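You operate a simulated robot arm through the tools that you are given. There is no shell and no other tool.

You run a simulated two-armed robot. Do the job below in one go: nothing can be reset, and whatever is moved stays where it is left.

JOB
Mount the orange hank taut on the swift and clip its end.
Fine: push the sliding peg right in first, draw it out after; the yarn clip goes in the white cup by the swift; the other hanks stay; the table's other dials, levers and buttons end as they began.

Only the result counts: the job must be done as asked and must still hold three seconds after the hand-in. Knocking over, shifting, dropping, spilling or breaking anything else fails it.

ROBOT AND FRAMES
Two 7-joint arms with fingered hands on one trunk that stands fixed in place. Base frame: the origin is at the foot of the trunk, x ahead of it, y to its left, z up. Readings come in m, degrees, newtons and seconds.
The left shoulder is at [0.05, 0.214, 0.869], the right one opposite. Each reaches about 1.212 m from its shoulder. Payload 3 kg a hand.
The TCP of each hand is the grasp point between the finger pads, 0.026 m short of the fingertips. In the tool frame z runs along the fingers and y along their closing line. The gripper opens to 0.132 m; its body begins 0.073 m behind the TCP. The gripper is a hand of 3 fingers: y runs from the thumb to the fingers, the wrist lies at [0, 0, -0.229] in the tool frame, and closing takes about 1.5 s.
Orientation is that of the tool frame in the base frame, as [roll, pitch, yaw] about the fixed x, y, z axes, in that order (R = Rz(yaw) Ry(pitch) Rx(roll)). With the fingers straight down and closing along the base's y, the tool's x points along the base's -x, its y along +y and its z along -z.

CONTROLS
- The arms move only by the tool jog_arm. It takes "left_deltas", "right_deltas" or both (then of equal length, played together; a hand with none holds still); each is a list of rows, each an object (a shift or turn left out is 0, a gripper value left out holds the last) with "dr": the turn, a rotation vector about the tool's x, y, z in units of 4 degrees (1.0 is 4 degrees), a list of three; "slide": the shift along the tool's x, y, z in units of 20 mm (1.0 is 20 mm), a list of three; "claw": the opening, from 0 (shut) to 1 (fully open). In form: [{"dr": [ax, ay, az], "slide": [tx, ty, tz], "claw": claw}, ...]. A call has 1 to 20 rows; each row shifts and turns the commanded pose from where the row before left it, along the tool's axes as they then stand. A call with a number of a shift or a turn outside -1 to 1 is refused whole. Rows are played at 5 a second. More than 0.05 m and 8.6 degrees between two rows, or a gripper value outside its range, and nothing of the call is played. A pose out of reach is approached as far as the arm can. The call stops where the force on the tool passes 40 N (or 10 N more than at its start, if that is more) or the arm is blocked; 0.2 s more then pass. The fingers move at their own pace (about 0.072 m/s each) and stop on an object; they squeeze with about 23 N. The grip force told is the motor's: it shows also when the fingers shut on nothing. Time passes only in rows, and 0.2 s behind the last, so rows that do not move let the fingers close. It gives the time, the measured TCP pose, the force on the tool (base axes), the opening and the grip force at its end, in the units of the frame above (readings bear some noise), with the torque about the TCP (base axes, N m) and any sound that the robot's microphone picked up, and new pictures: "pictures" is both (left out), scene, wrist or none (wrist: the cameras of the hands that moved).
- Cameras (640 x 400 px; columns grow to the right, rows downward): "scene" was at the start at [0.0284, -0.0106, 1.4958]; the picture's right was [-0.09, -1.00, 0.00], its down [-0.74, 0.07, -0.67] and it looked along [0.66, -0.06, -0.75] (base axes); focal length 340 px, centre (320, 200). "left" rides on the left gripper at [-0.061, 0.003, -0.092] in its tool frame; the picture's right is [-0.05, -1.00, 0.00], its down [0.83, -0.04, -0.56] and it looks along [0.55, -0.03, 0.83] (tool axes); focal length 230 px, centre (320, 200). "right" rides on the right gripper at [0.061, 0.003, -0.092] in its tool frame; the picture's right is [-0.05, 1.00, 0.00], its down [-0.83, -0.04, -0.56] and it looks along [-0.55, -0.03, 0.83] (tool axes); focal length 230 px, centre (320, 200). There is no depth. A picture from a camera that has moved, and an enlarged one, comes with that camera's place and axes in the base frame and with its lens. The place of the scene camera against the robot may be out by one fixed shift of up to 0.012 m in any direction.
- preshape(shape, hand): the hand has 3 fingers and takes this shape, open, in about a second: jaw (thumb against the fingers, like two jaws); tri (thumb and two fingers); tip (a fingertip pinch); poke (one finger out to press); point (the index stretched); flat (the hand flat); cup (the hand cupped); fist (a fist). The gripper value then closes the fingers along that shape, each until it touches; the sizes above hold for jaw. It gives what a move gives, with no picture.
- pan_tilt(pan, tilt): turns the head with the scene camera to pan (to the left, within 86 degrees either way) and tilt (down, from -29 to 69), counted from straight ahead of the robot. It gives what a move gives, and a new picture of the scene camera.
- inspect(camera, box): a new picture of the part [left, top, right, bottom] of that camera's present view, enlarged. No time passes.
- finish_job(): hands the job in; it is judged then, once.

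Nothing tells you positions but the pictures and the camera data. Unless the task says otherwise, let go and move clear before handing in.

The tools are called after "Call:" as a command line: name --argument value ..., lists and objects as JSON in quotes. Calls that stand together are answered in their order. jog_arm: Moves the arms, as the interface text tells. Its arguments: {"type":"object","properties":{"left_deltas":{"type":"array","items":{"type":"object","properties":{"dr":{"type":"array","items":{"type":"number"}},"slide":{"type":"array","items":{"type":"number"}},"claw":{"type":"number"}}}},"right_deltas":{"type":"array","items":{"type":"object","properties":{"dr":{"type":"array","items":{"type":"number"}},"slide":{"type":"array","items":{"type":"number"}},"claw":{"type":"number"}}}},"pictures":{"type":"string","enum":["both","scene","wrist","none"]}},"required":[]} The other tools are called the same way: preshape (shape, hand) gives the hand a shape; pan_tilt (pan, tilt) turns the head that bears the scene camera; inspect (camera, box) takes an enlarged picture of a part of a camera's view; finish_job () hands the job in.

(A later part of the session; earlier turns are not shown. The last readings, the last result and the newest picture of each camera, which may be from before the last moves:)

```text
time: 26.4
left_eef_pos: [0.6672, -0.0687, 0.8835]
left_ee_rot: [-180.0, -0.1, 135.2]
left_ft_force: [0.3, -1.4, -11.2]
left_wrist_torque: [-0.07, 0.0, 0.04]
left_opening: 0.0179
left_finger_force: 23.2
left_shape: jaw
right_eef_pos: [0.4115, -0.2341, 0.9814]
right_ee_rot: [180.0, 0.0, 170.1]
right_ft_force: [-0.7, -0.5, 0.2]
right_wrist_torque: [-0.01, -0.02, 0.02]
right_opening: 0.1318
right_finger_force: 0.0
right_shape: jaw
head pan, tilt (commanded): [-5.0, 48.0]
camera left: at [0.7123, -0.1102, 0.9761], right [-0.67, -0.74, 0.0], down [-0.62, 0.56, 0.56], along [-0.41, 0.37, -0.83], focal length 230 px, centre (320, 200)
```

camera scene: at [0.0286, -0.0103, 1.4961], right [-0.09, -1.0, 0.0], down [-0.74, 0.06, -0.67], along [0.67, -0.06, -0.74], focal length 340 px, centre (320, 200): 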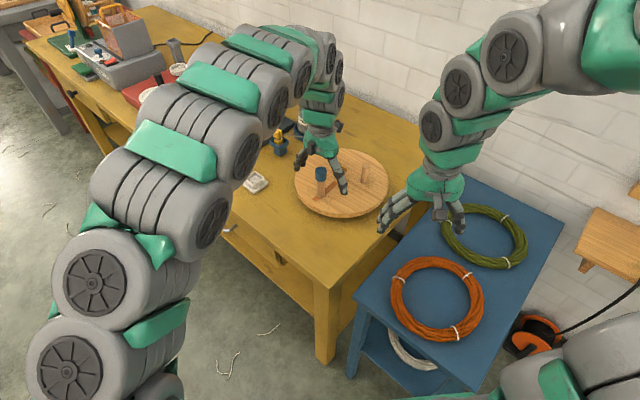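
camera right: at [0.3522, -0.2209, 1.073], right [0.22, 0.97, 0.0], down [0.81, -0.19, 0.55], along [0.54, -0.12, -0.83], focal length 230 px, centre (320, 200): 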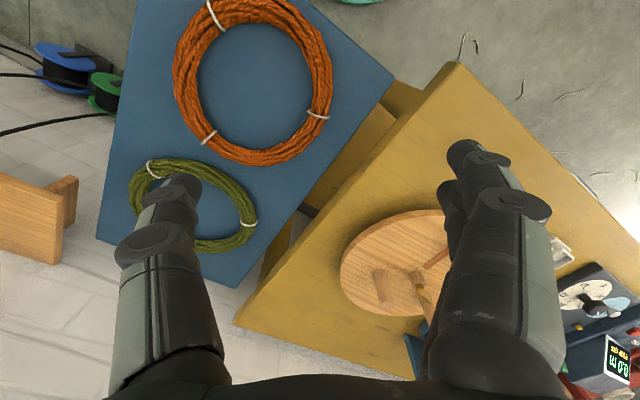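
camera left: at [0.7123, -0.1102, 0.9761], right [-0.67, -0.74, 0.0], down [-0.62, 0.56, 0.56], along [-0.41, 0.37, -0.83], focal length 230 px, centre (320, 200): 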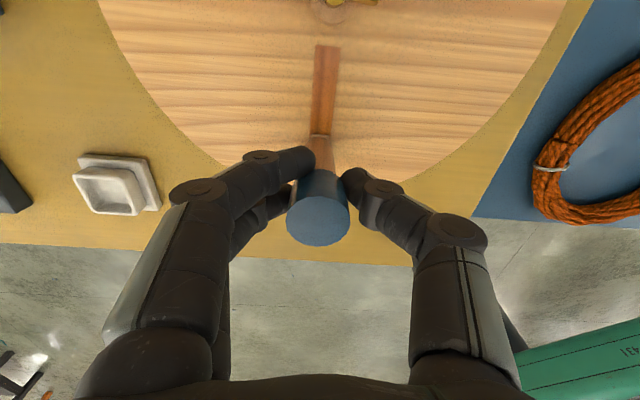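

The fingers hold the stem just under the cap. I'll now push inward toward the hub in small steps.

Call:
jog_arm --left_deltas '[{"slide": [-0.4, 0, 0], "claw": 0}, {"slide": [-0.4, 0, 0]}, {"slide": [-0.4, 0, 0]}, {"slide": [-0.4, 0, 0]}]'

```text
time: 27.4
left_eef_pos: [0.6905, -0.0907, 0.8842]
left_ee_rot: [-180.0, 0.0, 135.1]
left_ft_force: [-3.1, -0.4, -16.4]
left_wrist_torque: [-0.05, 0.07, -0.1]
left_opening: 0.0172
left_finger_force: 23.5
left_shape: jaw
right_eef_pos: [0.4126, -0.2347, 0.9808]
right_ee_rot: [-179.9, 0.0, 170.0]
right_ft_force: [-0.4, -0.3, 0.1]
right_wrist_torque: [0.02, 0.01, 0.0]
right_opening: 0.1319
right_finger_force: 0.0
right_shape: jaw
head pan, tilt (commanded): [-5.0, 48.0]
camera scene: at [0.0288, -0.0103, 1.4961], right [-0.09, -1.0, 0.0], down [-0.74, 0.06, -0.67], along [0.67, -0.06, -0.74], focal length 340 px, centre (320, 200)
camera left: at [0.7362, -0.1332, 0.9766], right [-0.67, -0.74, 0.0], down [-0.62, 0.56, 0.56], along [-0.41, 0.37, -0.83], focal length 230 px, centre (320, 200)
```

scene: 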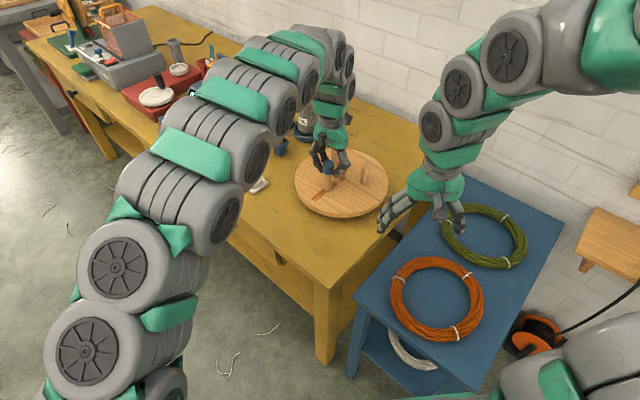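
left: 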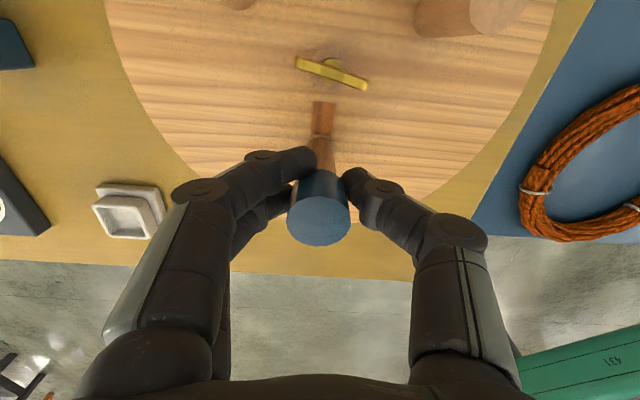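

The peg slides freely. I'll keep pushing gently until it stops at the inner end.

Call:
jog_arm --left_deltas '[{"slide": [-0.25, 0, 0], "claw": 0}, {"slide": [-0.25, 0, 0]}, {"slide": [-0.25, 0, 0]}, {"slide": [-0.25, 0, 0]}]' --pictures "wrist"

```text
time: 28.4
left_eef_pos: [0.704, -0.1047, 0.8842]
left_ee_rot: [-179.9, -0.1, 135.1]
left_ft_force: [-5.3, -3.3, -14.1]
left_wrist_torque: [-0.11, 0.14, -0.12]
left_opening: 0.0167
left_finger_force: 23.1
left_shape: jaw
right_eef_pos: [0.4109, -0.233, 0.9814]
right_ee_rot: [-179.9, -0.1, 169.9]
right_ft_force: [0.4, -0.2, 0.1]
right_wrist_torque: [-0.01, 0.02, -0.01]
right_opening: 0.132
right_finger_force: 0.0
right_shape: jaw
head pan, tilt (commanded): [-5.0, 48.0]
camera left: at [0.7498, -0.1466, 0.9764], right [-0.67, -0.74, 0.0], down [-0.62, 0.56, 0.56], along [-0.41, 0.37, -0.83], focal length 230 px, centre (320, 200)
```

left: 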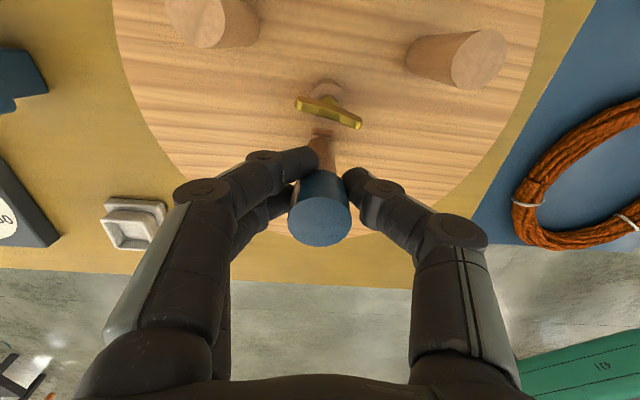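

Call:
jog_arm --left_deltas '[{"slide": [-0.2, 0, 0], "claw": 0}, {"slide": [-0.2, 0, 0]}, {"slide": [-0.2, 0, 0]}]' --pictures "wrist"

```text
time: 29.2
left_eef_pos: [0.7142, -0.1114, 0.8843]
left_ee_rot: [179.9, 0.1, 135.3]
left_ft_force: [-2.3, 9.5, -6.6]
left_wrist_torque: [0.07, 0.02, 0.05]
left_opening: 0.0136
left_finger_force: 22.5
left_shape: jaw
right_eef_pos: [0.4121, -0.2335, 0.9807]
right_ee_rot: [-179.9, 0.0, 170.1]
right_ft_force: [-0.1, 0.4, 1.0]
right_wrist_torque: [-0.02, -0.03, 0.0]
right_opening: 0.1317
right_finger_force: 0.1
right_shape: jaw
head pan, tilt (commanded): [-5.0, 48.0]
camera left: at [0.7591, -0.1533, 0.9775], right [-0.67, -0.75, 0.0], down [-0.62, 0.55, 0.55], along [-0.41, 0.37, -0.83], focal length 230 px, centre (320, 200)
```

left: 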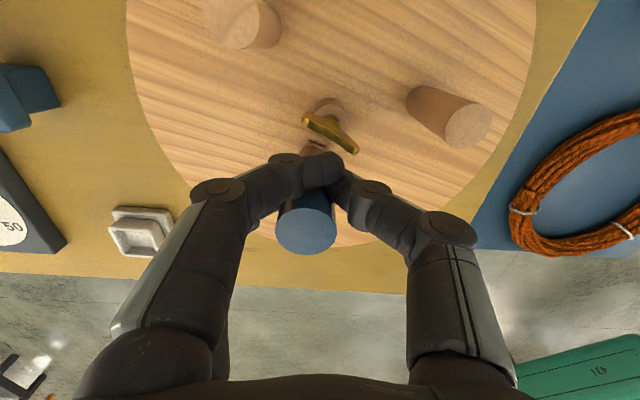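

The peg reached its inner stop, and the fingers slipped past while the disc turned a little: the swift rotates. I'll let go, lift clear and measure again.

Call:
jog_arm --left_deltas '[{"claw": 0.6}, {"claw": 0.6}, {"claw": 0.6}, {"claw": 0.6}, {"claw": 0.6}, {"slide": [0, 0, -1]}, {"slide": [0, 0, -1]}, {"slide": [0, 0, -1]}, {"slide": [0, 0, -1]}, {"slide": [0, 0, -1]}]'

Call:
inspect --camera "left" --box '[140, 0, 500, 225]'

```text
time: 31.4
left_eef_pos: [0.7128, -0.1124, 0.9846]
left_ee_rot: [-179.9, -0.2, 135.1]
left_ft_force: [0.5, -0.1, -0.1]
left_wrist_torque: [-0.01, -0.01, 0.03]
left_opening: 0.0787
left_finger_force: 0.0
left_shape: jaw
right_eef_pos: [0.4121, -0.2336, 0.9815]
right_ee_rot: [179.9, 0.0, 170.0]
right_ft_force: [-0.1, 0.2, 0.0]
right_wrist_torque: [0.01, 0.0, -0.01]
right_opening: 0.1319
right_finger_force: 0.1
right_shape: jaw
head pan, tilt (commanded): [-5.0, 48.0]
camera scene: at [0.0286, -0.0103, 1.4961], right [-0.09, -1.0, 0.0], down [-0.74, 0.06, -0.67], along [0.67, -0.06, -0.74], focal length 340 px, centre (320, 200)
camera left: at [0.7583, -0.155, 1.0782], right [-0.67, -0.74, 0.0], down [-0.62, 0.56, 0.56], along [-0.41, 0.37, -0.83], focal length 230 px, centre (320, 200)
```

scene: 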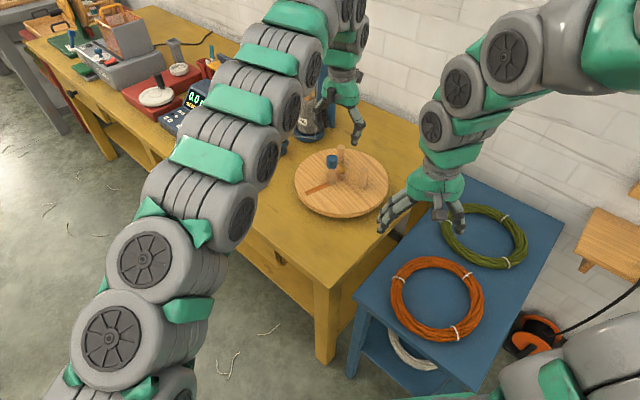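
left: 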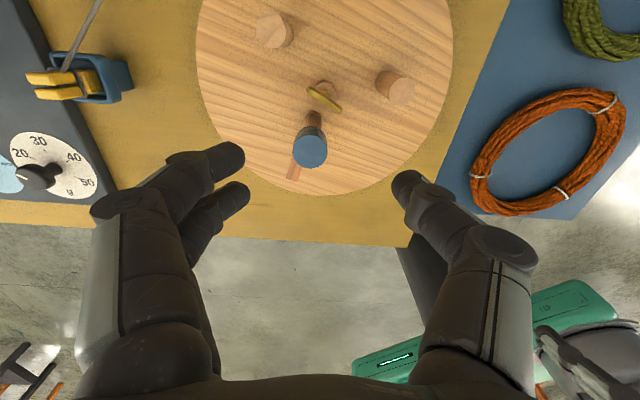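

```text
1.78 times, centred on (320, 112) of left
camera zoom: at [0.7583, -0.155, 1.0782], right [-0.67, -0.74, 0.0], down [-0.62, 0.56, 0.56], along [-0.41, 0.37, -0.83], focal length 409 px, centre (320, 356)
```

zoom: 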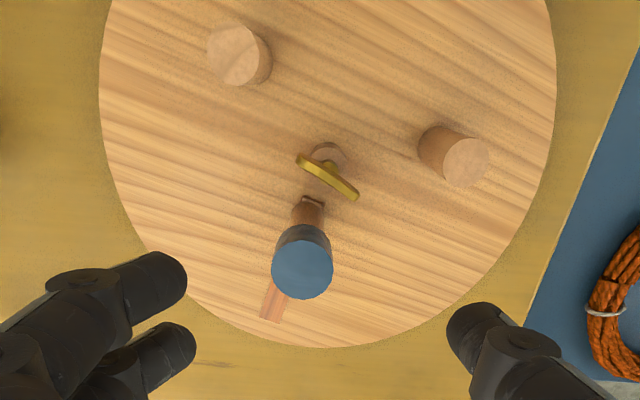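

The peg is fully in (about 0.03 m from the hub) and the disc now points its slot at about 117°, with the fixed pegs near (0.687, -0.187) and (0.791, -0.135). I'll clear the left hand and bring the right hand down partway over the hank's left edge.

Call:
jog_arm --left_deltas '[{"slide": [0, 0, -1]}, {"slide": [0, 0, -1]}, {"slide": [0, 0, -1]}, {"slide": [0.98, 0.65, -0.1]}, {"slide": [0.98, 0.65, -0.1]}, {"slide": [0.98, 0.65, -0.1]}, {"slide": [0.98, 0.65, -0.1]}, {"slide": [0.98, 0.65, -0.1]}, {"slide": [0.98, 0.65, -0.1]}, {"slide": [0.98, 0.65, -0.1]}, {"slide": [0.98, 0.65, -0.1]}, {"slide": [0.98, 0.65, -0.1]}, {"slide": [0.98, 0.65, -0.1]}]' --right_deltas '[{"claw": 0.6}, {"claw": 0.6}, {"claw": 0.6}, {"slide": [0.03, 0, 1]}, {"slide": [0.03, 0, 1]}, {"slide": [0.03, 0, 1]}, {"slide": [0.03, 0, 1]}, {"slide": [0.03, 0, 1]}, {"slide": [0.03, 0, 1]}, {"slide": [0.03, 0, 1]}, {"slide": [0.03, 0, 1]}, {"slide": [0.03, 0, 1]}, {"slide": [0.03, 0, 1]}]'

Call:
inspect --camera "right" --box '[160, 40, 480, 240]'

```text
time: 34.2
left_eef_pos: [0.6661, 0.1162, 1.0544]
left_ee_rot: [179.9, -0.2, 135.1]
left_ft_force: [0.4, 0.3, 0.0]
left_wrist_torque: [0.0, 0.0, 0.01]
left_opening: 0.0789
left_finger_force: 0.1
left_shape: jaw
left hand out of reach, approached as far as the arm can: row 3
right_eef_pos: [0.4063, -0.2348, 0.7826]
right_ee_rot: [180.0, 0.0, 170.2]
right_ft_force: [-0.4, 0.4, 0.3]
right_wrist_torque: [0.0, 0.01, 0.03]
right_opening: 0.0797
right_finger_force: 0.1
right_shape: jaw
head pan, tilt (commanded): [-5.0, 48.0]
camera scene: at [0.0286, -0.0103, 1.4961], right [-0.09, -1.0, 0.0], down [-0.74, 0.06, -0.67], along [0.67, -0.06, -0.74], focal length 340 px, centre (320, 200)
camera right: at [0.3469, -0.2214, 0.8744], right [0.22, 0.97, 0.0], down [0.81, -0.19, 0.56], along [0.54, -0.12, -0.83], focal length 230 px, centre (320, 200)
camera left: at [0.7108, 0.0753, 1.1472], right [-0.67, -0.74, 0.0], down [-0.62, 0.56, 0.55], along [-0.41, 0.37, -0.83], focal length 230 px, centre (320, 200)
```

scene: 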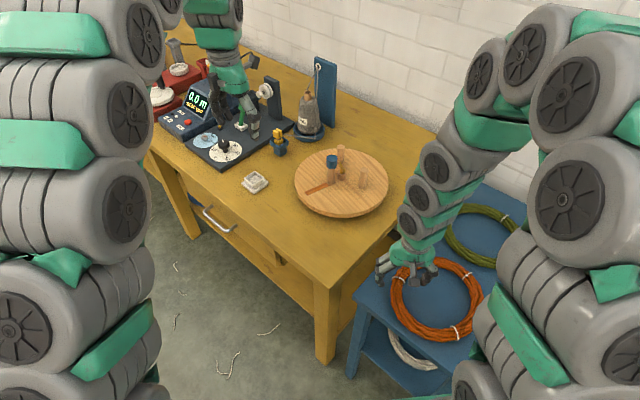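
right: 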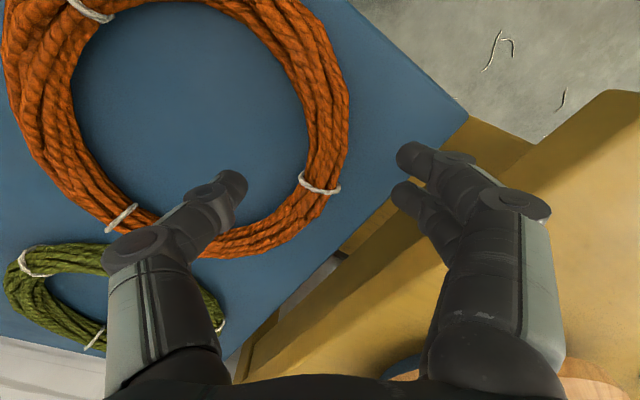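
left: 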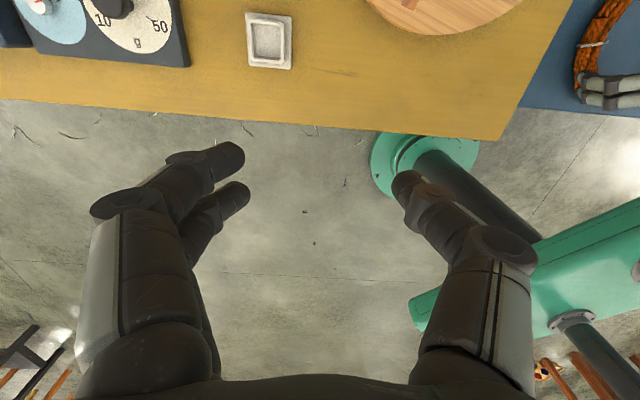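

```text
2.00 times, centred on (320, 140) of right
camera zoom: at [0.3469, -0.2214, 0.8744], right [0.22, 0.97, 0.0], down [0.81, -0.19, 0.56], along [0.54, -0.12, -0.83], focal length 460 px, centre (320, 320)
```

zoom: 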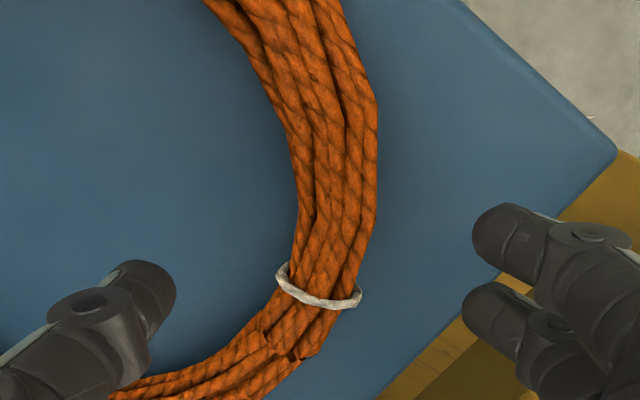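

The hank's tube is about 7 mm to the left of the right TCP line. I'll trim that and lower to just above the shelf.

Call:
jog_arm --right_deltas '[{"slide": [0, 0.35, 0.5], "claw": 0.6}, {"slide": [0, 0, 1]}, {"slide": [0, 0, 1]}]' --pictures "wrist"

Call:
inspect --camera "right" --box '[160, 60, 480, 260]'

```text
time: 35.0
left_eef_pos: [0.666, 0.1173, 1.055]
left_ee_rot: [180.0, 0.1, 135.0]
left_ft_force: [1.1, 0.0, 0.3]
left_wrist_torque: [0.01, 0.03, -0.01]
left_opening: 0.079
left_finger_force: 0.0
left_shape: jaw
right_eef_pos: [0.4071, -0.2259, 0.7307]
right_ee_rot: [179.9, -0.1, 170.1]
right_ft_force: [0.7, -0.1, -0.2]
right_wrist_torque: [0.0, 0.0, 0.02]
right_opening: 0.0798
right_finger_force: 0.1
right_shape: jaw
head pan, tilt (commanded): [-5.0, 48.0]
camera right: at [0.3472, -0.213, 0.8238], right [0.22, 0.97, 0.0], down [0.81, -0.19, 0.55], along [0.54, -0.12, -0.83], focal length 230 px, centre (320, 200)
```

right: 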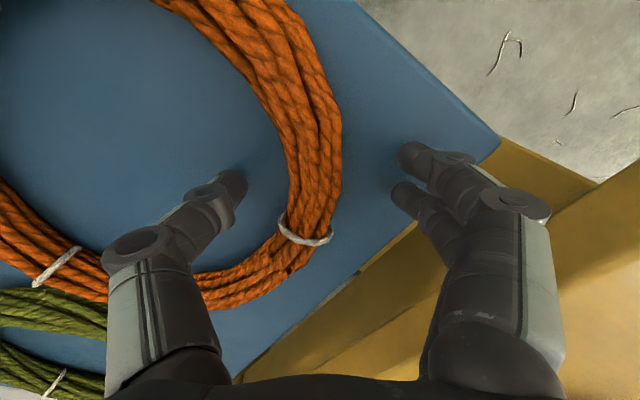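

```text
2.00 times, centred on (320, 160) of right
camera zoom: at [0.3472, -0.213, 0.8238], right [0.22, 0.97, 0.0], down [0.81, -0.19, 0.55], along [0.54, -0.12, -0.83], focal length 460 px, centre (320, 280)
```

zoom: 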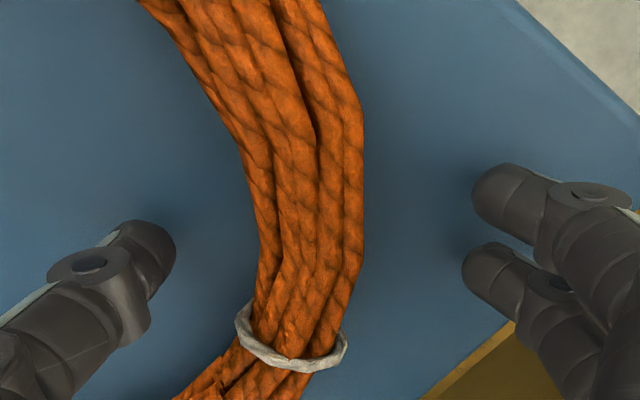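

The tube is well centred between thumb and fingers. I'll lower the last centimetre in small steps, watching the force.

Call:
jog_arm --right_deltas '[{"slide": [0, -0.1, 0.2], "claw": 0.6}, {"slide": [0, 0, 0.2]}, {"slide": [0, 0, 0.1]}, {"slide": [0, 0, 0]}]' --pictures "none"

```text
time: 35.5
left_eef_pos: [0.6655, 0.1183, 1.0544]
left_ee_rot: [179.9, 0.1, 135.1]
left_ft_force: [-0.2, 0.0, -0.7]
left_wrist_torque: [0.0, 0.01, -0.03]
left_opening: 0.0789
left_finger_force: 0.1
left_shape: jaw
right_eef_pos: [0.4068, -0.2289, 0.7266]
right_ee_rot: [-180.0, -0.1, 170.1]
right_ft_force: [-5.4, 1.0, 29.3]
right_wrist_torque: [1.12, 0.02, 0.23]
right_opening: 0.0782
right_finger_force: 0.1
right_shape: jaw
head pan, tilt (commanded): [-5.0, 48.0]
stopped in row 2 (right hand): the force on the tool passed its limit at 55 N (the readings are from after the stop); the commanded pose is now the measured one
```

The fingertips touched the shelf at z 0.70. I'll back off 2 mm and close on the hank.

Call:
jog_arm --right_deltas '[{"slide": [0, 0, -0.1], "claw": 0.6}, {"claw": 0}, {"claw": 0}, {"claw": 0}, {"claw": 0}, {"claw": 0}, {"claw": 0}, {"claw": 0}, {"claw": 0}]' --pictures "wrist"

```text
time: 37.5
left_eef_pos: [0.6659, 0.1164, 1.0537]
left_ee_rot: [-180.0, 0.0, 135.1]
left_ft_force: [0.2, -0.4, 0.4]
left_wrist_torque: [0.0, -0.01, 0.05]
left_opening: 0.079
left_finger_force: 0.1
left_shape: jaw
right_eef_pos: [0.4071, -0.2286, 0.7275]
right_ee_rot: [-179.9, -0.1, 170.1]
right_ft_force: [0.3, -0.2, -0.4]
right_wrist_torque: [0.02, 0.02, -0.04]
right_opening: 0.0296
right_finger_force: 22.7
right_shape: jaw
head pan, tilt (commanded): [-5.0, 48.0]
camera right: at [0.3469, -0.2155, 0.82], right [0.22, 0.97, 0.0], down [0.81, -0.18, 0.55], along [0.54, -0.12, -0.83], focal length 230 px, centre (320, 200)
```

right: 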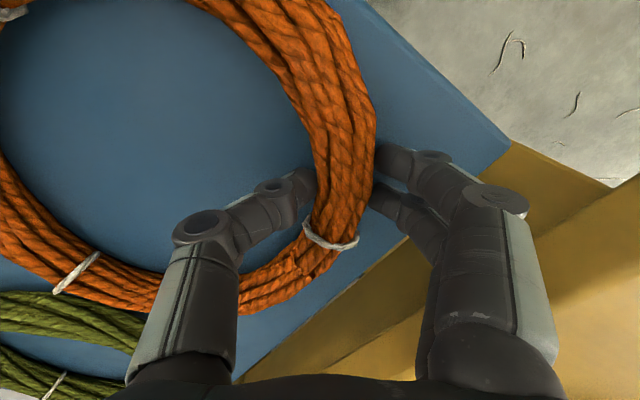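

The hank is held (opening 0.030, 23 N). I'll lift a few centimetres and check how it hangs.

Call:
jog_arm --right_deltas '[{"slide": [0, 0, -0.5], "claw": 0}, {"slide": [0, 0, -0.5]}, {"slide": [0, 0, -0.5]}, {"slide": [0, 0, -0.5]}, {"slide": [0, 0, -0.5]}, {"slide": [0, 0, -0.5]}, {"slide": [0, 0, 0]}, {"slide": [0, 0, 0]}]'

Call:
inspect --camera "scene" --box '[340, 200, 540, 370]'

```text
time: 39.4
left_eef_pos: [0.6647, 0.118, 1.0543]
left_ee_rot: [180.0, 0.0, 135.0]
left_ft_force: [0.7, 0.3, -0.3]
left_wrist_torque: [-0.02, 0.02, 0.01]
left_opening: 0.0789
left_finger_force: 0.1
left_shape: jaw
right_eef_pos: [0.4065, -0.2294, 0.7873]
right_ee_rot: [-180.0, -0.2, 170.1]
right_ft_force: [0.8, -0.4, -0.7]
right_wrist_torque: [0.08, -0.01, 0.03]
right_opening: 0.0289
right_finger_force: 22.8
right_shape: jaw
head pan, tilt (commanded): [-5.0, 48.0]
camera scene: at [0.0286, -0.0103, 1.4961], right [-0.09, -1.0, 0.0], down [-0.74, 0.06, -0.67], along [0.67, -0.06, -0.74], focal length 340 px, centre (320, 200)
camera right: at [0.3469, -0.216, 0.88], right [0.22, 0.97, 0.0], down [0.81, -0.18, 0.55], along [0.54, -0.12, -0.83], focal length 230 px, centre (320, 200)
```

scene: 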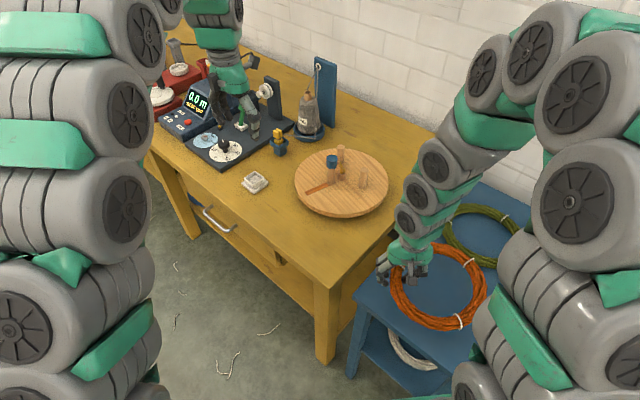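
right: 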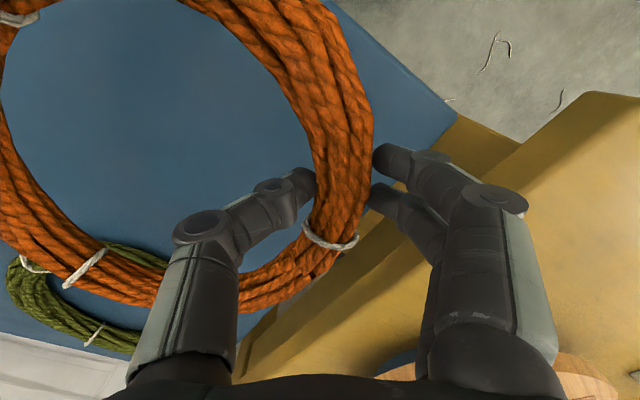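

```text
2.35 times, centred on (440, 285) of scene
camera zoom: at [0.0286, -0.0103, 1.4961], right [-0.09, -1.0, 0.0], down [-0.74, 0.06, -0.67], along [0.67, -0.06, -0.74], focal length 801 px, centre (38, 0)
```

zoom: 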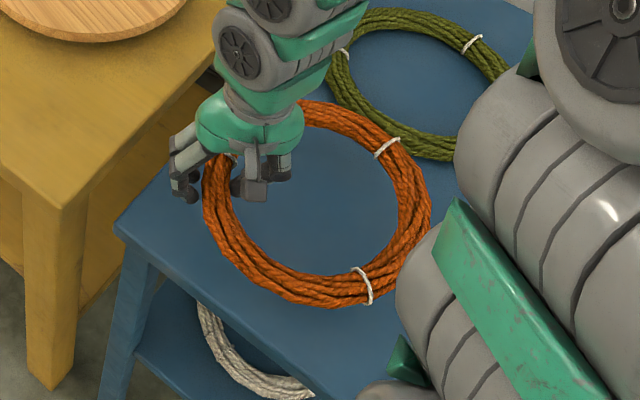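

The hank hangs level and moved with the grip; its centre is now about (-0.017, -0.087) from the right TCP. I'll lift it to z 0.99 and shift the left hand further away.

Call:
jog_arm --right_deltas '[{"slide": [0, 0, -1], "claw": 0}, {"slide": [0, 0, -1]}, {"slide": [0, 0, -1]}, {"slide": [0, 0, -1]}, {"slide": [0, 0, -1]}, {"slide": [0, 0, -1]}, {"slide": [0, 0, -1]}, {"slide": [0, 0, -1]}, {"slide": [0, 0, -1]}, {"slide": [0, 0, -1]}]' --left_deltas '[{"slide": [0, 0, -0.5]}, {"slide": [0.82, 0.59, 0]}, {"slide": [0.82, 0.59, 0]}, {"slide": [0.82, 0.59, 0]}, {"slide": [0.82, 0.59, 0]}, {"slide": [0.82, 0.59, 0]}, {"slide": [0.82, 0.59, 0]}, {"slide": [0, 0, 0]}, {"slide": [0, 0, 0]}, {"slide": [0, 0, 0]}]'

```text
time: 41.5
left_eef_pos: [0.645, 0.2365, 1.064]
left_ee_rot: [180.0, 0.0, 135.0]
left_ft_force: [0.8, 0.3, -0.4]
left_wrist_torque: [0.01, 0.02, 0.02]
left_opening: 0.0789
left_finger_force: 0.2
left_shape: jaw
right_eef_pos: [0.4067, -0.2277, 0.988]
right_ee_rot: [-179.9, 0.0, 170.1]
right_ft_force: [0.3, -0.2, -1.0]
right_wrist_torque: [0.07, -0.02, 0.02]
right_opening: 0.0287
right_finger_force: 23.3
right_shape: jaw
head pan, tilt (commanded): [-5.0, 48.0]
camera scene: at [0.0286, -0.0103, 1.4961], right [-0.09, -1.0, 0.0], down [-0.74, 0.06, -0.67], along [0.67, -0.06, -0.74], focal length 340 px, centre (320, 200)
camera right: at [0.3474, -0.2153, 1.0801], right [0.22, 0.97, 0.0], down [0.81, -0.18, 0.55], along [0.54, -0.12, -0.83], focal length 230 px, centre (320, 200)
camera left: at [0.6907, 0.1952, 1.1564], right [-0.67, -0.74, 0.0], down [-0.62, 0.56, 0.56], along [-0.41, 0.37, -0.83], focal length 230 px, centre (320, 200)
```

scene: 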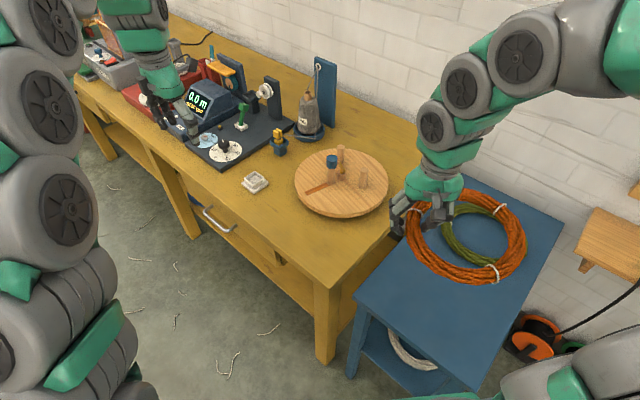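
right: 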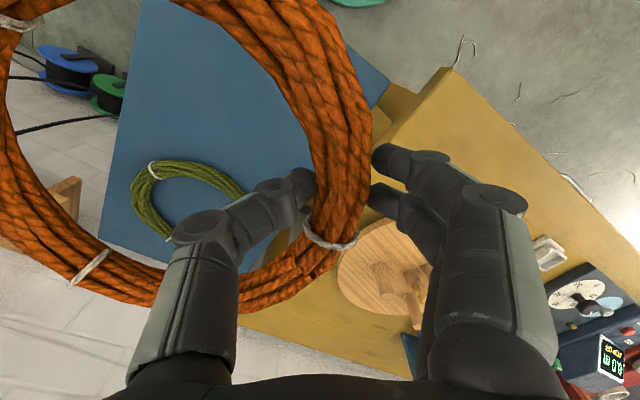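
left: 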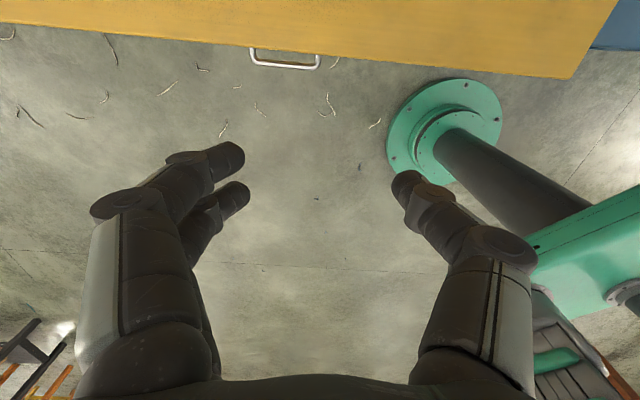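

The hank is held level and high. Now I'll carry it across above the swift.

Call:
jog_arm --right_deltas '[{"slide": [-0.967, 0.7, 0], "claw": 0}, {"slide": [-0.967, 0.7, 0]}, {"slide": [-0.967, 0.7, 0]}, {"slide": [-0.967, 0.7, 0]}, {"slide": [-0.967, 0.7, 0]}, {"slide": [-0.967, 0.7, 0]}, {"slide": [-0.967, 0.7, 0]}, {"slide": [-0.967, 0.7, 0]}, {"slide": [-0.967, 0.7, 0]}, {"slide": [-0.967, 0.7, 0]}, {"slide": [-0.967, 0.7, 0]}, {"slide": [-0.967, 0.7, 0]}, {"slide": [-0.967, 0.7, 0]}, {"slide": [-0.967, 0.7, 0]}, {"slide": [-0.967, 0.7, 0]}, {"slide": [-0.967, 0.7, 0]}]'

Call:
inspect --camera "right" --box '[0, 0, 400, 320]'

Call:
inspect --camera "scene" --box '[230, 80, 450, 230]'

```text
time: 45.0
left_eef_pos: [0.6462, 0.2374, 1.0629]
left_ee_rot: [180.0, 0.0, 135.1]
left_ft_force: [0.6, -0.4, -0.9]
left_wrist_torque: [-0.03, 0.01, 0.02]
left_opening: 0.0789
left_finger_force: 0.0
left_shape: jaw
right_eef_pos: [0.75, -0.0616, 0.9844]
right_ee_rot: [-179.9, -0.1, 170.1]
right_ft_force: [1.1, 0.1, -1.2]
right_wrist_torque: [0.05, -0.03, 0.02]
right_opening: 0.0285
right_finger_force: 22.9
right_shape: jaw
head pan, tilt (commanded): [-5.0, 48.0]
camera scene: at [0.0286, -0.0103, 1.4961], right [-0.09, -1.0, 0.0], down [-0.74, 0.06, -0.67], along [0.67, -0.06, -0.74], focal length 340 px, centre (320, 200)
camera right: at [0.69, -0.0479, 1.0776], right [0.22, 0.97, 0.0], down [0.81, -0.18, 0.55], along [0.54, -0.12, -0.83], focal length 230 px, centre (320, 200)
```

scene: 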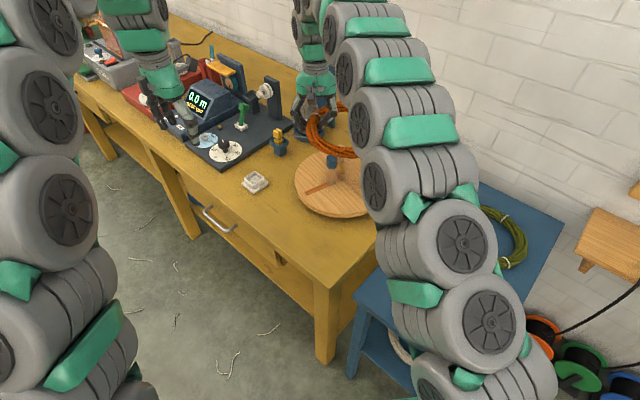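
right: 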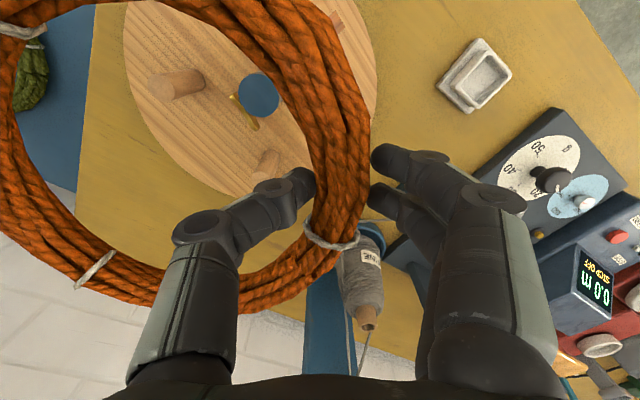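

```text
1.25 times, centred on (200, 160) of right
camera zoom: at [0.69, -0.0479, 1.0776], right [0.22, 0.97, 0.0], down [0.81, -0.18, 0.55], along [0.54, -0.12, -0.83], focal length 288 px, centre (470, 250)
```

zoom: 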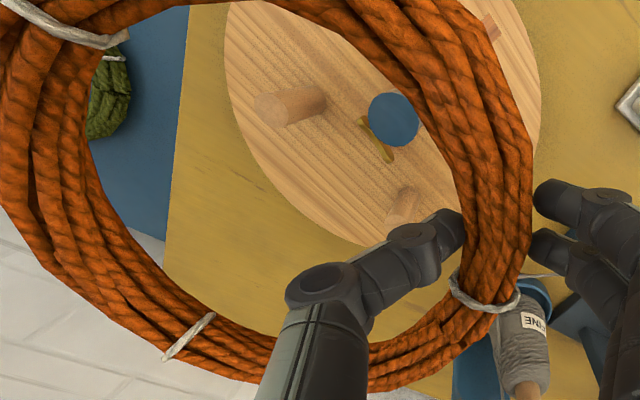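

```text
2.67 times, centred on (340, 155) of scene
camera zoom: at [0.0286, -0.0103, 1.4961], right [-0.09, -1.0, 0.0], down [-0.74, 0.06, -0.67], along [0.67, -0.06, -0.74], focal length 907 px, centre (267, 320)
```

zoom: 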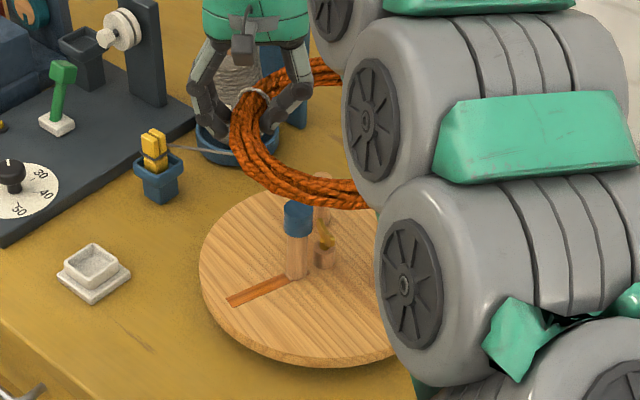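

With the hank over the swift I can see that the thumb's knuckle would hit the blue-capped peg on the way down. I'll back the hank away and use the left hand to turn the disc about 35°, so the slot lies well clear of the thumb.

Call:
jog_arm --right_deltas '[{"slide": [0.855, -0.913, 0], "claw": 0}, {"slide": [0.855, -0.913, 0]}, {"slide": [0.855, -0.913, 0]}, {"slide": [0.855, -0.913, 0]}, {"slide": [0.855, -0.913, 0]}, {"slide": [0.855, -0.913, 0]}, {"slide": [0.855, -0.913, 0]}, {"slide": [0.855, -0.913, 0]}, {"slide": [0.855, -0.913, 0]}, {"slide": [0.855, -0.913, 0]}, {}, {}, {}, {}, {}, {}, {}, {}, {}, {}]' --left_deltas '[{}, {}, {}, {}, {}, {"slide": [-0.945, -0.643, 0.267]}, {"slide": [-0.945, -0.643, 0.267]}, {"slide": [-0.945, -0.643, 0.267]}, {"slide": [-0.945, -0.643, 0.267]}, {"slide": [-0.945, -0.643, 0.267]}, {"slide": [-0.945, -0.643, 0.267]}, {"slide": [-0.945, -0.643, 0.267]}, {"slide": [-0.945, -0.643, 0.267]}, {"slide": [-0.945, -0.643, 0.267]}, {"slide": [-0.945, -0.643, 0.267]}, {"slide": [-0.945, -0.643, 0.267]}, {"slide": [-0.945, -0.643, 0.267]}, {"slide": [-0.945, -0.643, 0.267]}, {"slide": [-0.945, -0.643, 0.267]}, {"slide": [-0.945, -0.643, 0.267]}]'

Call:
inspect --camera "left" --box '[140, 0, 500, 225]'

```text
time: 49.1
left_eef_pos: [0.7082, -0.1007, 0.9849]
left_ee_rot: [179.9, 0.0, 135.0]
left_ft_force: [0.1, -0.7, 0.4]
left_wrist_torque: [-0.02, 0.01, -0.01]
left_opening: 0.0788
left_finger_force: 0.1
left_shape: jaw
right_eef_pos: [0.549, -0.2089, 0.9864]
right_ee_rot: [-180.0, -0.1, 170.1]
right_ft_force: [-0.3, 0.5, -0.4]
right_wrist_torque: [0.09, 0.0, 0.05]
right_opening: 0.0283
right_finger_force: 23.0
right_shape: jaw
head pan, tilt (commanded): [-5.0, 48.0]
camera scene: at [0.0286, -0.0103, 1.4961], right [-0.09, -1.0, 0.0], down [-0.74, 0.06, -0.67], along [0.67, -0.06, -0.74], focal length 340 px, centre (320, 200)
camera right: at [0.4898, -0.1972, 1.0791], right [0.22, 0.97, 0.0], down [0.81, -0.18, 0.55], along [0.54, -0.12, -0.83], focal length 230 px, centre (320, 200)
camera left: at [0.754, -0.1419, 1.0783], right [-0.67, -0.74, 0.0], down [-0.62, 0.56, 0.55], along [-0.41, 0.37, -0.83], focal length 230 px, centre (320, 200)
```

scene: 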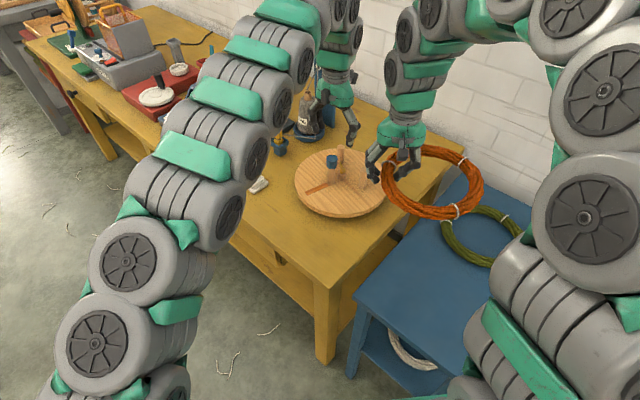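
right: 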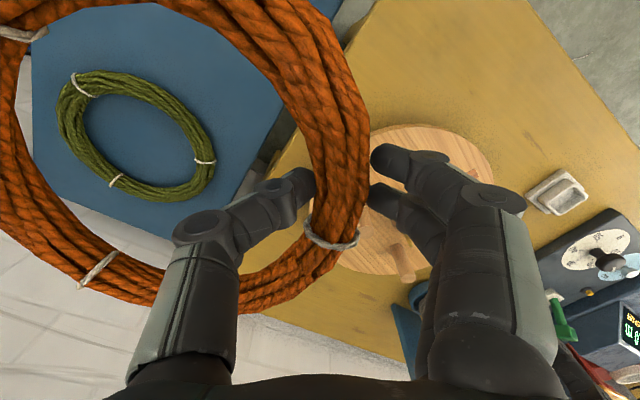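
left: 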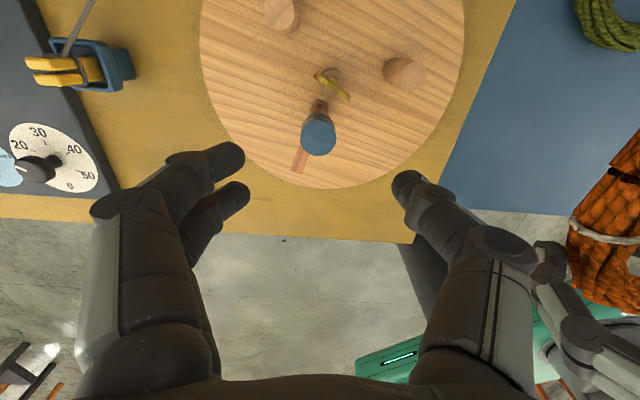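

```text
1.78 times, centred on (320, 112) of left
camera zoom: at [0.754, -0.1419, 1.0783], right [-0.67, -0.74, 0.0], down [-0.62, 0.56, 0.55], along [-0.41, 0.37, -0.83], focal length 409 px, centre (320, 356)
```

zoom: 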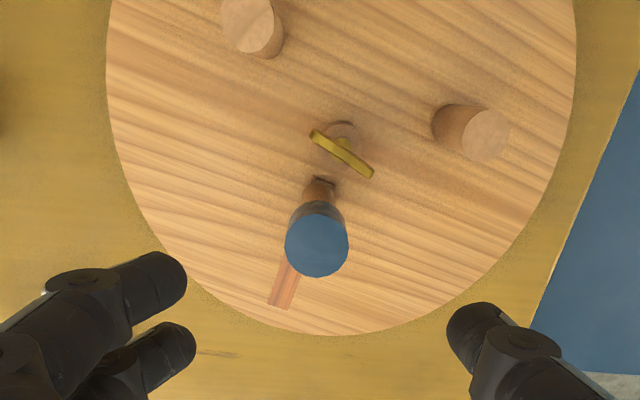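

The cap is at (0.712, -0.102). I'll lower the left hand, grip it and swing it toward the robot's right to turn the disc.

Call:
jog_arm --left_deltas '[{"slide": [-0.17, 0.08, 0.8]}, {"slide": [0, 0, 1]}, {"slide": [0, 0, 1]}, {"slide": [0, 0, 1]}, {"slide": [0, 0, 1]}, {"slide": [0, 0, 0.1]}, {"claw": 0.05}, {"claw": 0.05}, {"claw": 0.05}, {"claw": 0.05}, {"claw": 0.05}, {"claw": 0.05}]' --pictures "wrist"

```text
time: 51.8
left_eef_pos: [0.7135, -0.1014, 0.8851]
left_ee_rot: [-180.0, -0.1, 135.1]
left_ft_force: [1.1, -3.1, -4.7]
left_wrist_torque: [-0.09, -0.06, 0.01]
left_opening: 0.0183
left_finger_force: 23.2
left_shape: jaw
right_eef_pos: [0.5489, -0.2096, 0.9863]
right_ee_rot: [-179.8, 0.0, 170.2]
right_ft_force: [-0.2, 0.2, -1.0]
right_wrist_torque: [0.08, -0.05, 0.0]
right_opening: 0.0284
right_finger_force: 22.7
right_shape: jaw
head pan, tilt (commanded): [-5.0, 48.0]
camera left: at [0.7588, -0.1435, 0.9786], right [-0.67, -0.74, 0.0], down [-0.62, 0.56, 0.56], along [-0.41, 0.37, -0.83], focal length 230 px, centre (320, 200)
```

left: 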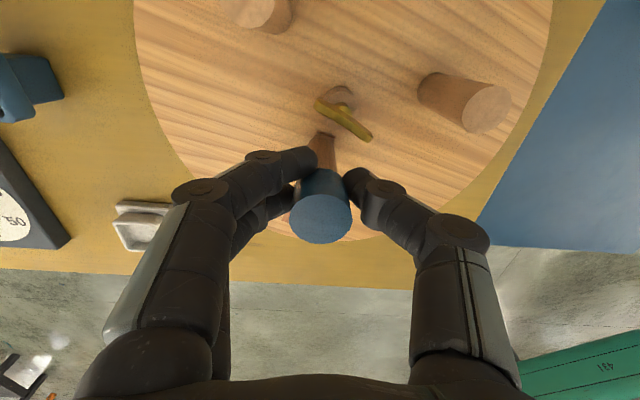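

Call:
jog_arm --left_deltas '[{"slide": [0.05, -0.2, 0], "claw": 0.05}, {"slide": [0, -0.2, 0]}, {"slide": [0, -0.2, 0]}, {"slide": [-0.03, -0.2, 0]}, {"slide": [-0.03, -0.2, 0]}]' --pictures "wrist"

```text
time: 53.0
left_eef_pos: [0.699, -0.1151, 0.8849]
left_ee_rot: [-179.9, -0.2, 135.1]
left_ft_force: [4.1, 8.2, -15.8]
left_wrist_torque: [0.0, -0.07, 0.2]
left_opening: 0.0136
left_finger_force: 22.8
left_shape: jaw
right_eef_pos: [0.548, -0.2095, 0.9851]
right_ee_rot: [-179.9, -0.2, 170.1]
right_ft_force: [0.4, -0.2, -2.3]
right_wrist_torque: [0.09, -0.02, 0.01]
right_opening: 0.0283
right_finger_force: 22.8
right_shape: jaw
head pan, tilt (commanded): [-5.0, 48.0]
camera left: at [0.7441, -0.1577, 0.9782], right [-0.67, -0.74, 0.0], down [-0.62, 0.56, 0.56], along [-0.41, 0.37, -0.83], focal length 230 px, centre (320, 200)
```

left: 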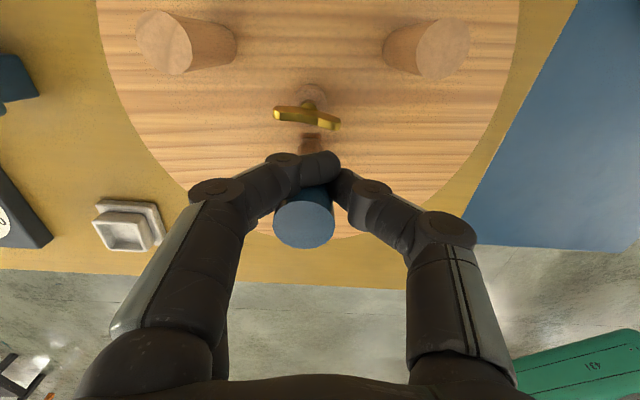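

The disc turned part of the way before the fingers slipped inward past the stem. I'll open, lift and re-measure.

Call:
jog_arm --left_deltas '[{"claw": 0.6}, {"claw": 0.6}, {"claw": 0.6}, {"claw": 0.6}, {"slide": [0, 0, -1]}, {"slide": [0, 0, -1]}, {"slide": [0, 0, -1]}, {"slide": [0, 0, -1]}, {"slide": [0, 0, -1]}]' --pictures "none"

Call:
inspect --camera "left" --box '[140, 0, 500, 225]'

```text
time: 55.0
left_eef_pos: [0.7012, -0.1155, 0.9859]
left_ee_rot: [-179.9, -0.1, 135.1]
left_ft_force: [-0.2, -0.4, 0.6]
left_wrist_torque: [-0.01, -0.02, -0.02]
left_opening: 0.079
left_finger_force: 0.1
left_shape: jaw
right_eef_pos: [0.5493, -0.2105, 0.9862]
right_ee_rot: [-179.8, -0.1, 170.1]
right_ft_force: [0.5, 0.9, 0.2]
right_wrist_torque: [0.08, 0.02, 0.05]
right_opening: 0.0284
right_finger_force: 23.1
right_shape: jaw
head pan, tilt (commanded): [-5.0, 48.0]
```

```text
1.78 times, centred on (320, 112) of left
camera zoom: at [0.7461, -0.1573, 1.0784], right [-0.67, -0.74, 0.0], down [-0.62, 0.56, 0.56], along [-0.41, 0.37, -0.83], focal length 409 px, centre (320, 356)
```

zoom: 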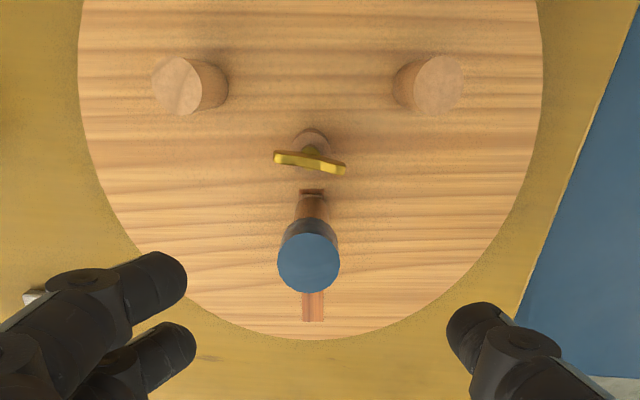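

The disc now has its slot at about 138°, the capped peg at (0.699, -0.108). With a 12° turn of the right hand that leaves enough room for the thumb, so I'll move the left away and bring the hank back over the swift.

Call:
jog_arm --left_deltas '[{"slide": [0.945, 0.643, -0.267]}, {"slide": [0.945, 0.643, -0.267]}, {"slide": [0.945, 0.643, -0.267]}, {"slide": [0.945, 0.643, -0.267]}, {"slide": [0.945, 0.643, -0.267]}, {"slide": [0.945, 0.643, -0.267]}, {"slide": [0.945, 0.643, -0.267]}, {"slide": [0.945, 0.643, -0.267]}, {"slide": [0.945, 0.643, -0.267]}, {"slide": [0.945, 0.643, -0.267]}, {"slide": [0.945, 0.643, -0.267]}, {"slide": [0.945, 0.643, -0.267]}, {"slide": [0.945, 0.643, -0.267]}, {"slide": [0.945, 0.643, -0.267]}, {"slide": [0.945, 0.643, -0.267]}, {}, {}, {}, {}, {}]' --right_deltas '[{"claw": 0}, {}, {}, {}, {}, {}, {"dr": [0, 0, 1]}, {"dr": [0, 0, 1]}, {"dr": [0, 0, 1]}, {"slide": [-0.623, 0.9945, 0]}, {"slide": [-0.623, 0.9945, 0]}, {"slide": [-0.623, 0.9945, 0]}, {"slide": [-0.623, 0.9945, 0]}, {"slide": [-0.623, 0.9945, 0]}, {"slide": [-0.623, 0.9945, 0]}, {"slide": [-0.623, 0.9945, 0]}, {"slide": [-0.623, 0.9945, 0]}, {"slide": [-0.623, 0.9945, 0]}, {"slide": [-0.623, 0.9945, 0]}, {"slide": [-0.623, 0.9945, 0]}]'

Call:
inspect --camera "right" --box '[0, 0, 400, 320]'

Call:
inspect --camera "scene" --box '[230, 80, 450, 230]'

```text
time: 59.1
left_eef_pos: [0.6345, 0.2206, 1.0661]
left_ee_rot: [179.9, -0.1, 135.1]
left_ft_force: [-0.1, -0.2, 0.7]
left_wrist_torque: [0.02, 0.02, 0.01]
left_opening: 0.0787
left_finger_force: 0.1
left_shape: jaw
right_eef_pos: [0.7587, -0.0604, 0.9864]
right_ee_rot: [-180.0, -0.1, 158.1]
right_ft_force: [-0.8, 0.6, -1.1]
right_wrist_torque: [0.08, -0.03, 0.01]
right_opening: 0.0283
right_finger_force: 23.3
right_shape: jaw
head pan, tilt (commanded): [-5.0, 48.0]
camera scene: at [0.0286, -0.0103, 1.4961], right [-0.09, -1.0, 0.0], down [-0.74, 0.06, -0.67], along [0.67, -0.06, -0.74], focal length 340 px, centre (320, 200)
camera right: at [0.7036, -0.0349, 1.0791], right [0.42, 0.91, 0.0], down [0.76, -0.35, 0.55], along [0.5, -0.23, -0.83], focal length 230 px, centre (320, 200)
camera left: at [0.6806, 0.18, 1.1584], right [-0.67, -0.74, 0.0], down [-0.62, 0.56, 0.56], along [-0.41, 0.37, -0.83], focal length 230 px, centre (320, 200)
```

scene: 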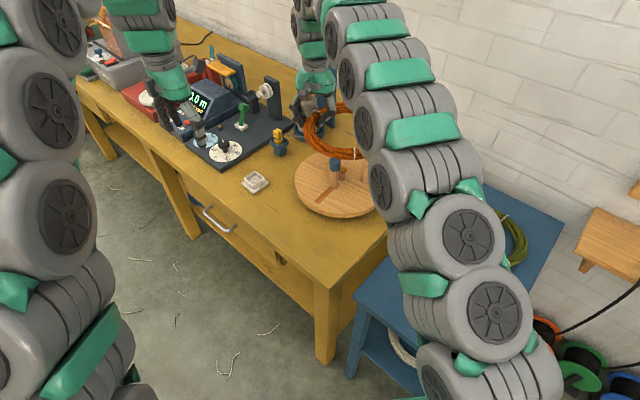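
right: 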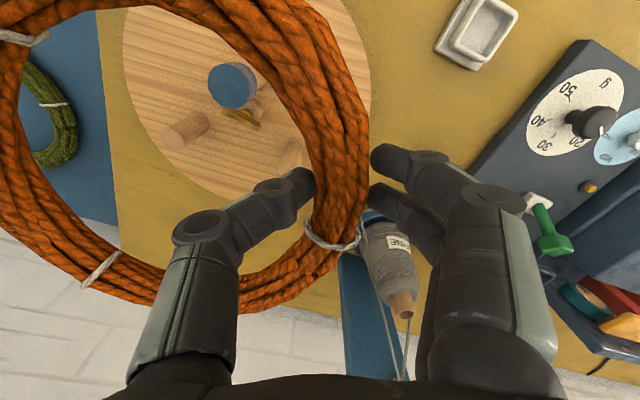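
left: 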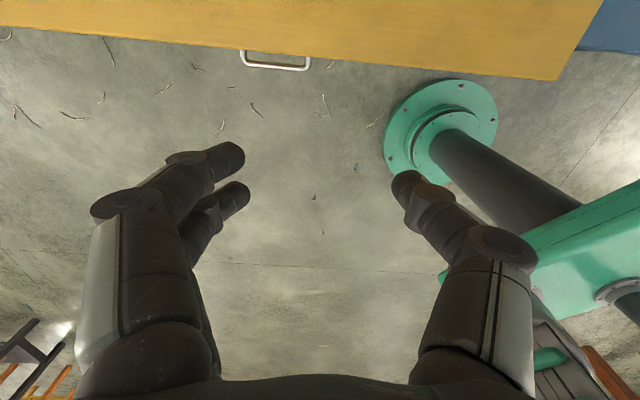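

```text
1.25 times, centred on (200, 160) of right
camera zoom: at [0.7036, -0.0349, 1.0791], right [0.42, 0.91, 0.0], down [0.76, -0.35, 0.55], along [0.5, -0.23, -0.83], focal length 288 px, centre (470, 250)
```

zoom: 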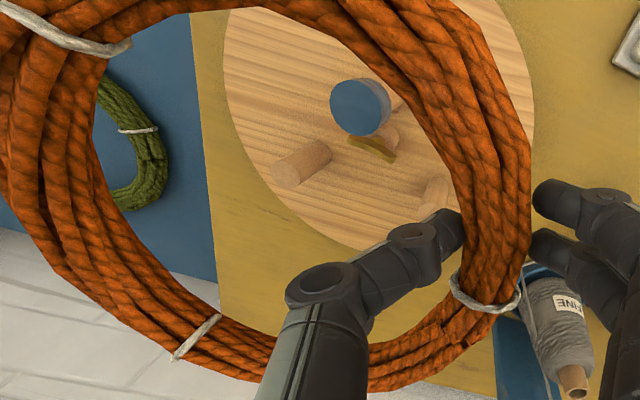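

```text
2.67 times, centred on (340, 155) of scene
camera zoom: at [0.0286, -0.0103, 1.4961], right [-0.09, -1.0, 0.0], down [-0.74, 0.06, -0.67], along [0.67, -0.06, -0.74], focal length 907 px, centre (267, 320)
```

zoom: 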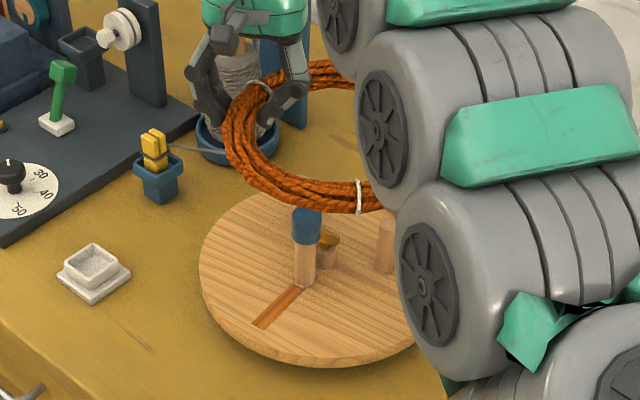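

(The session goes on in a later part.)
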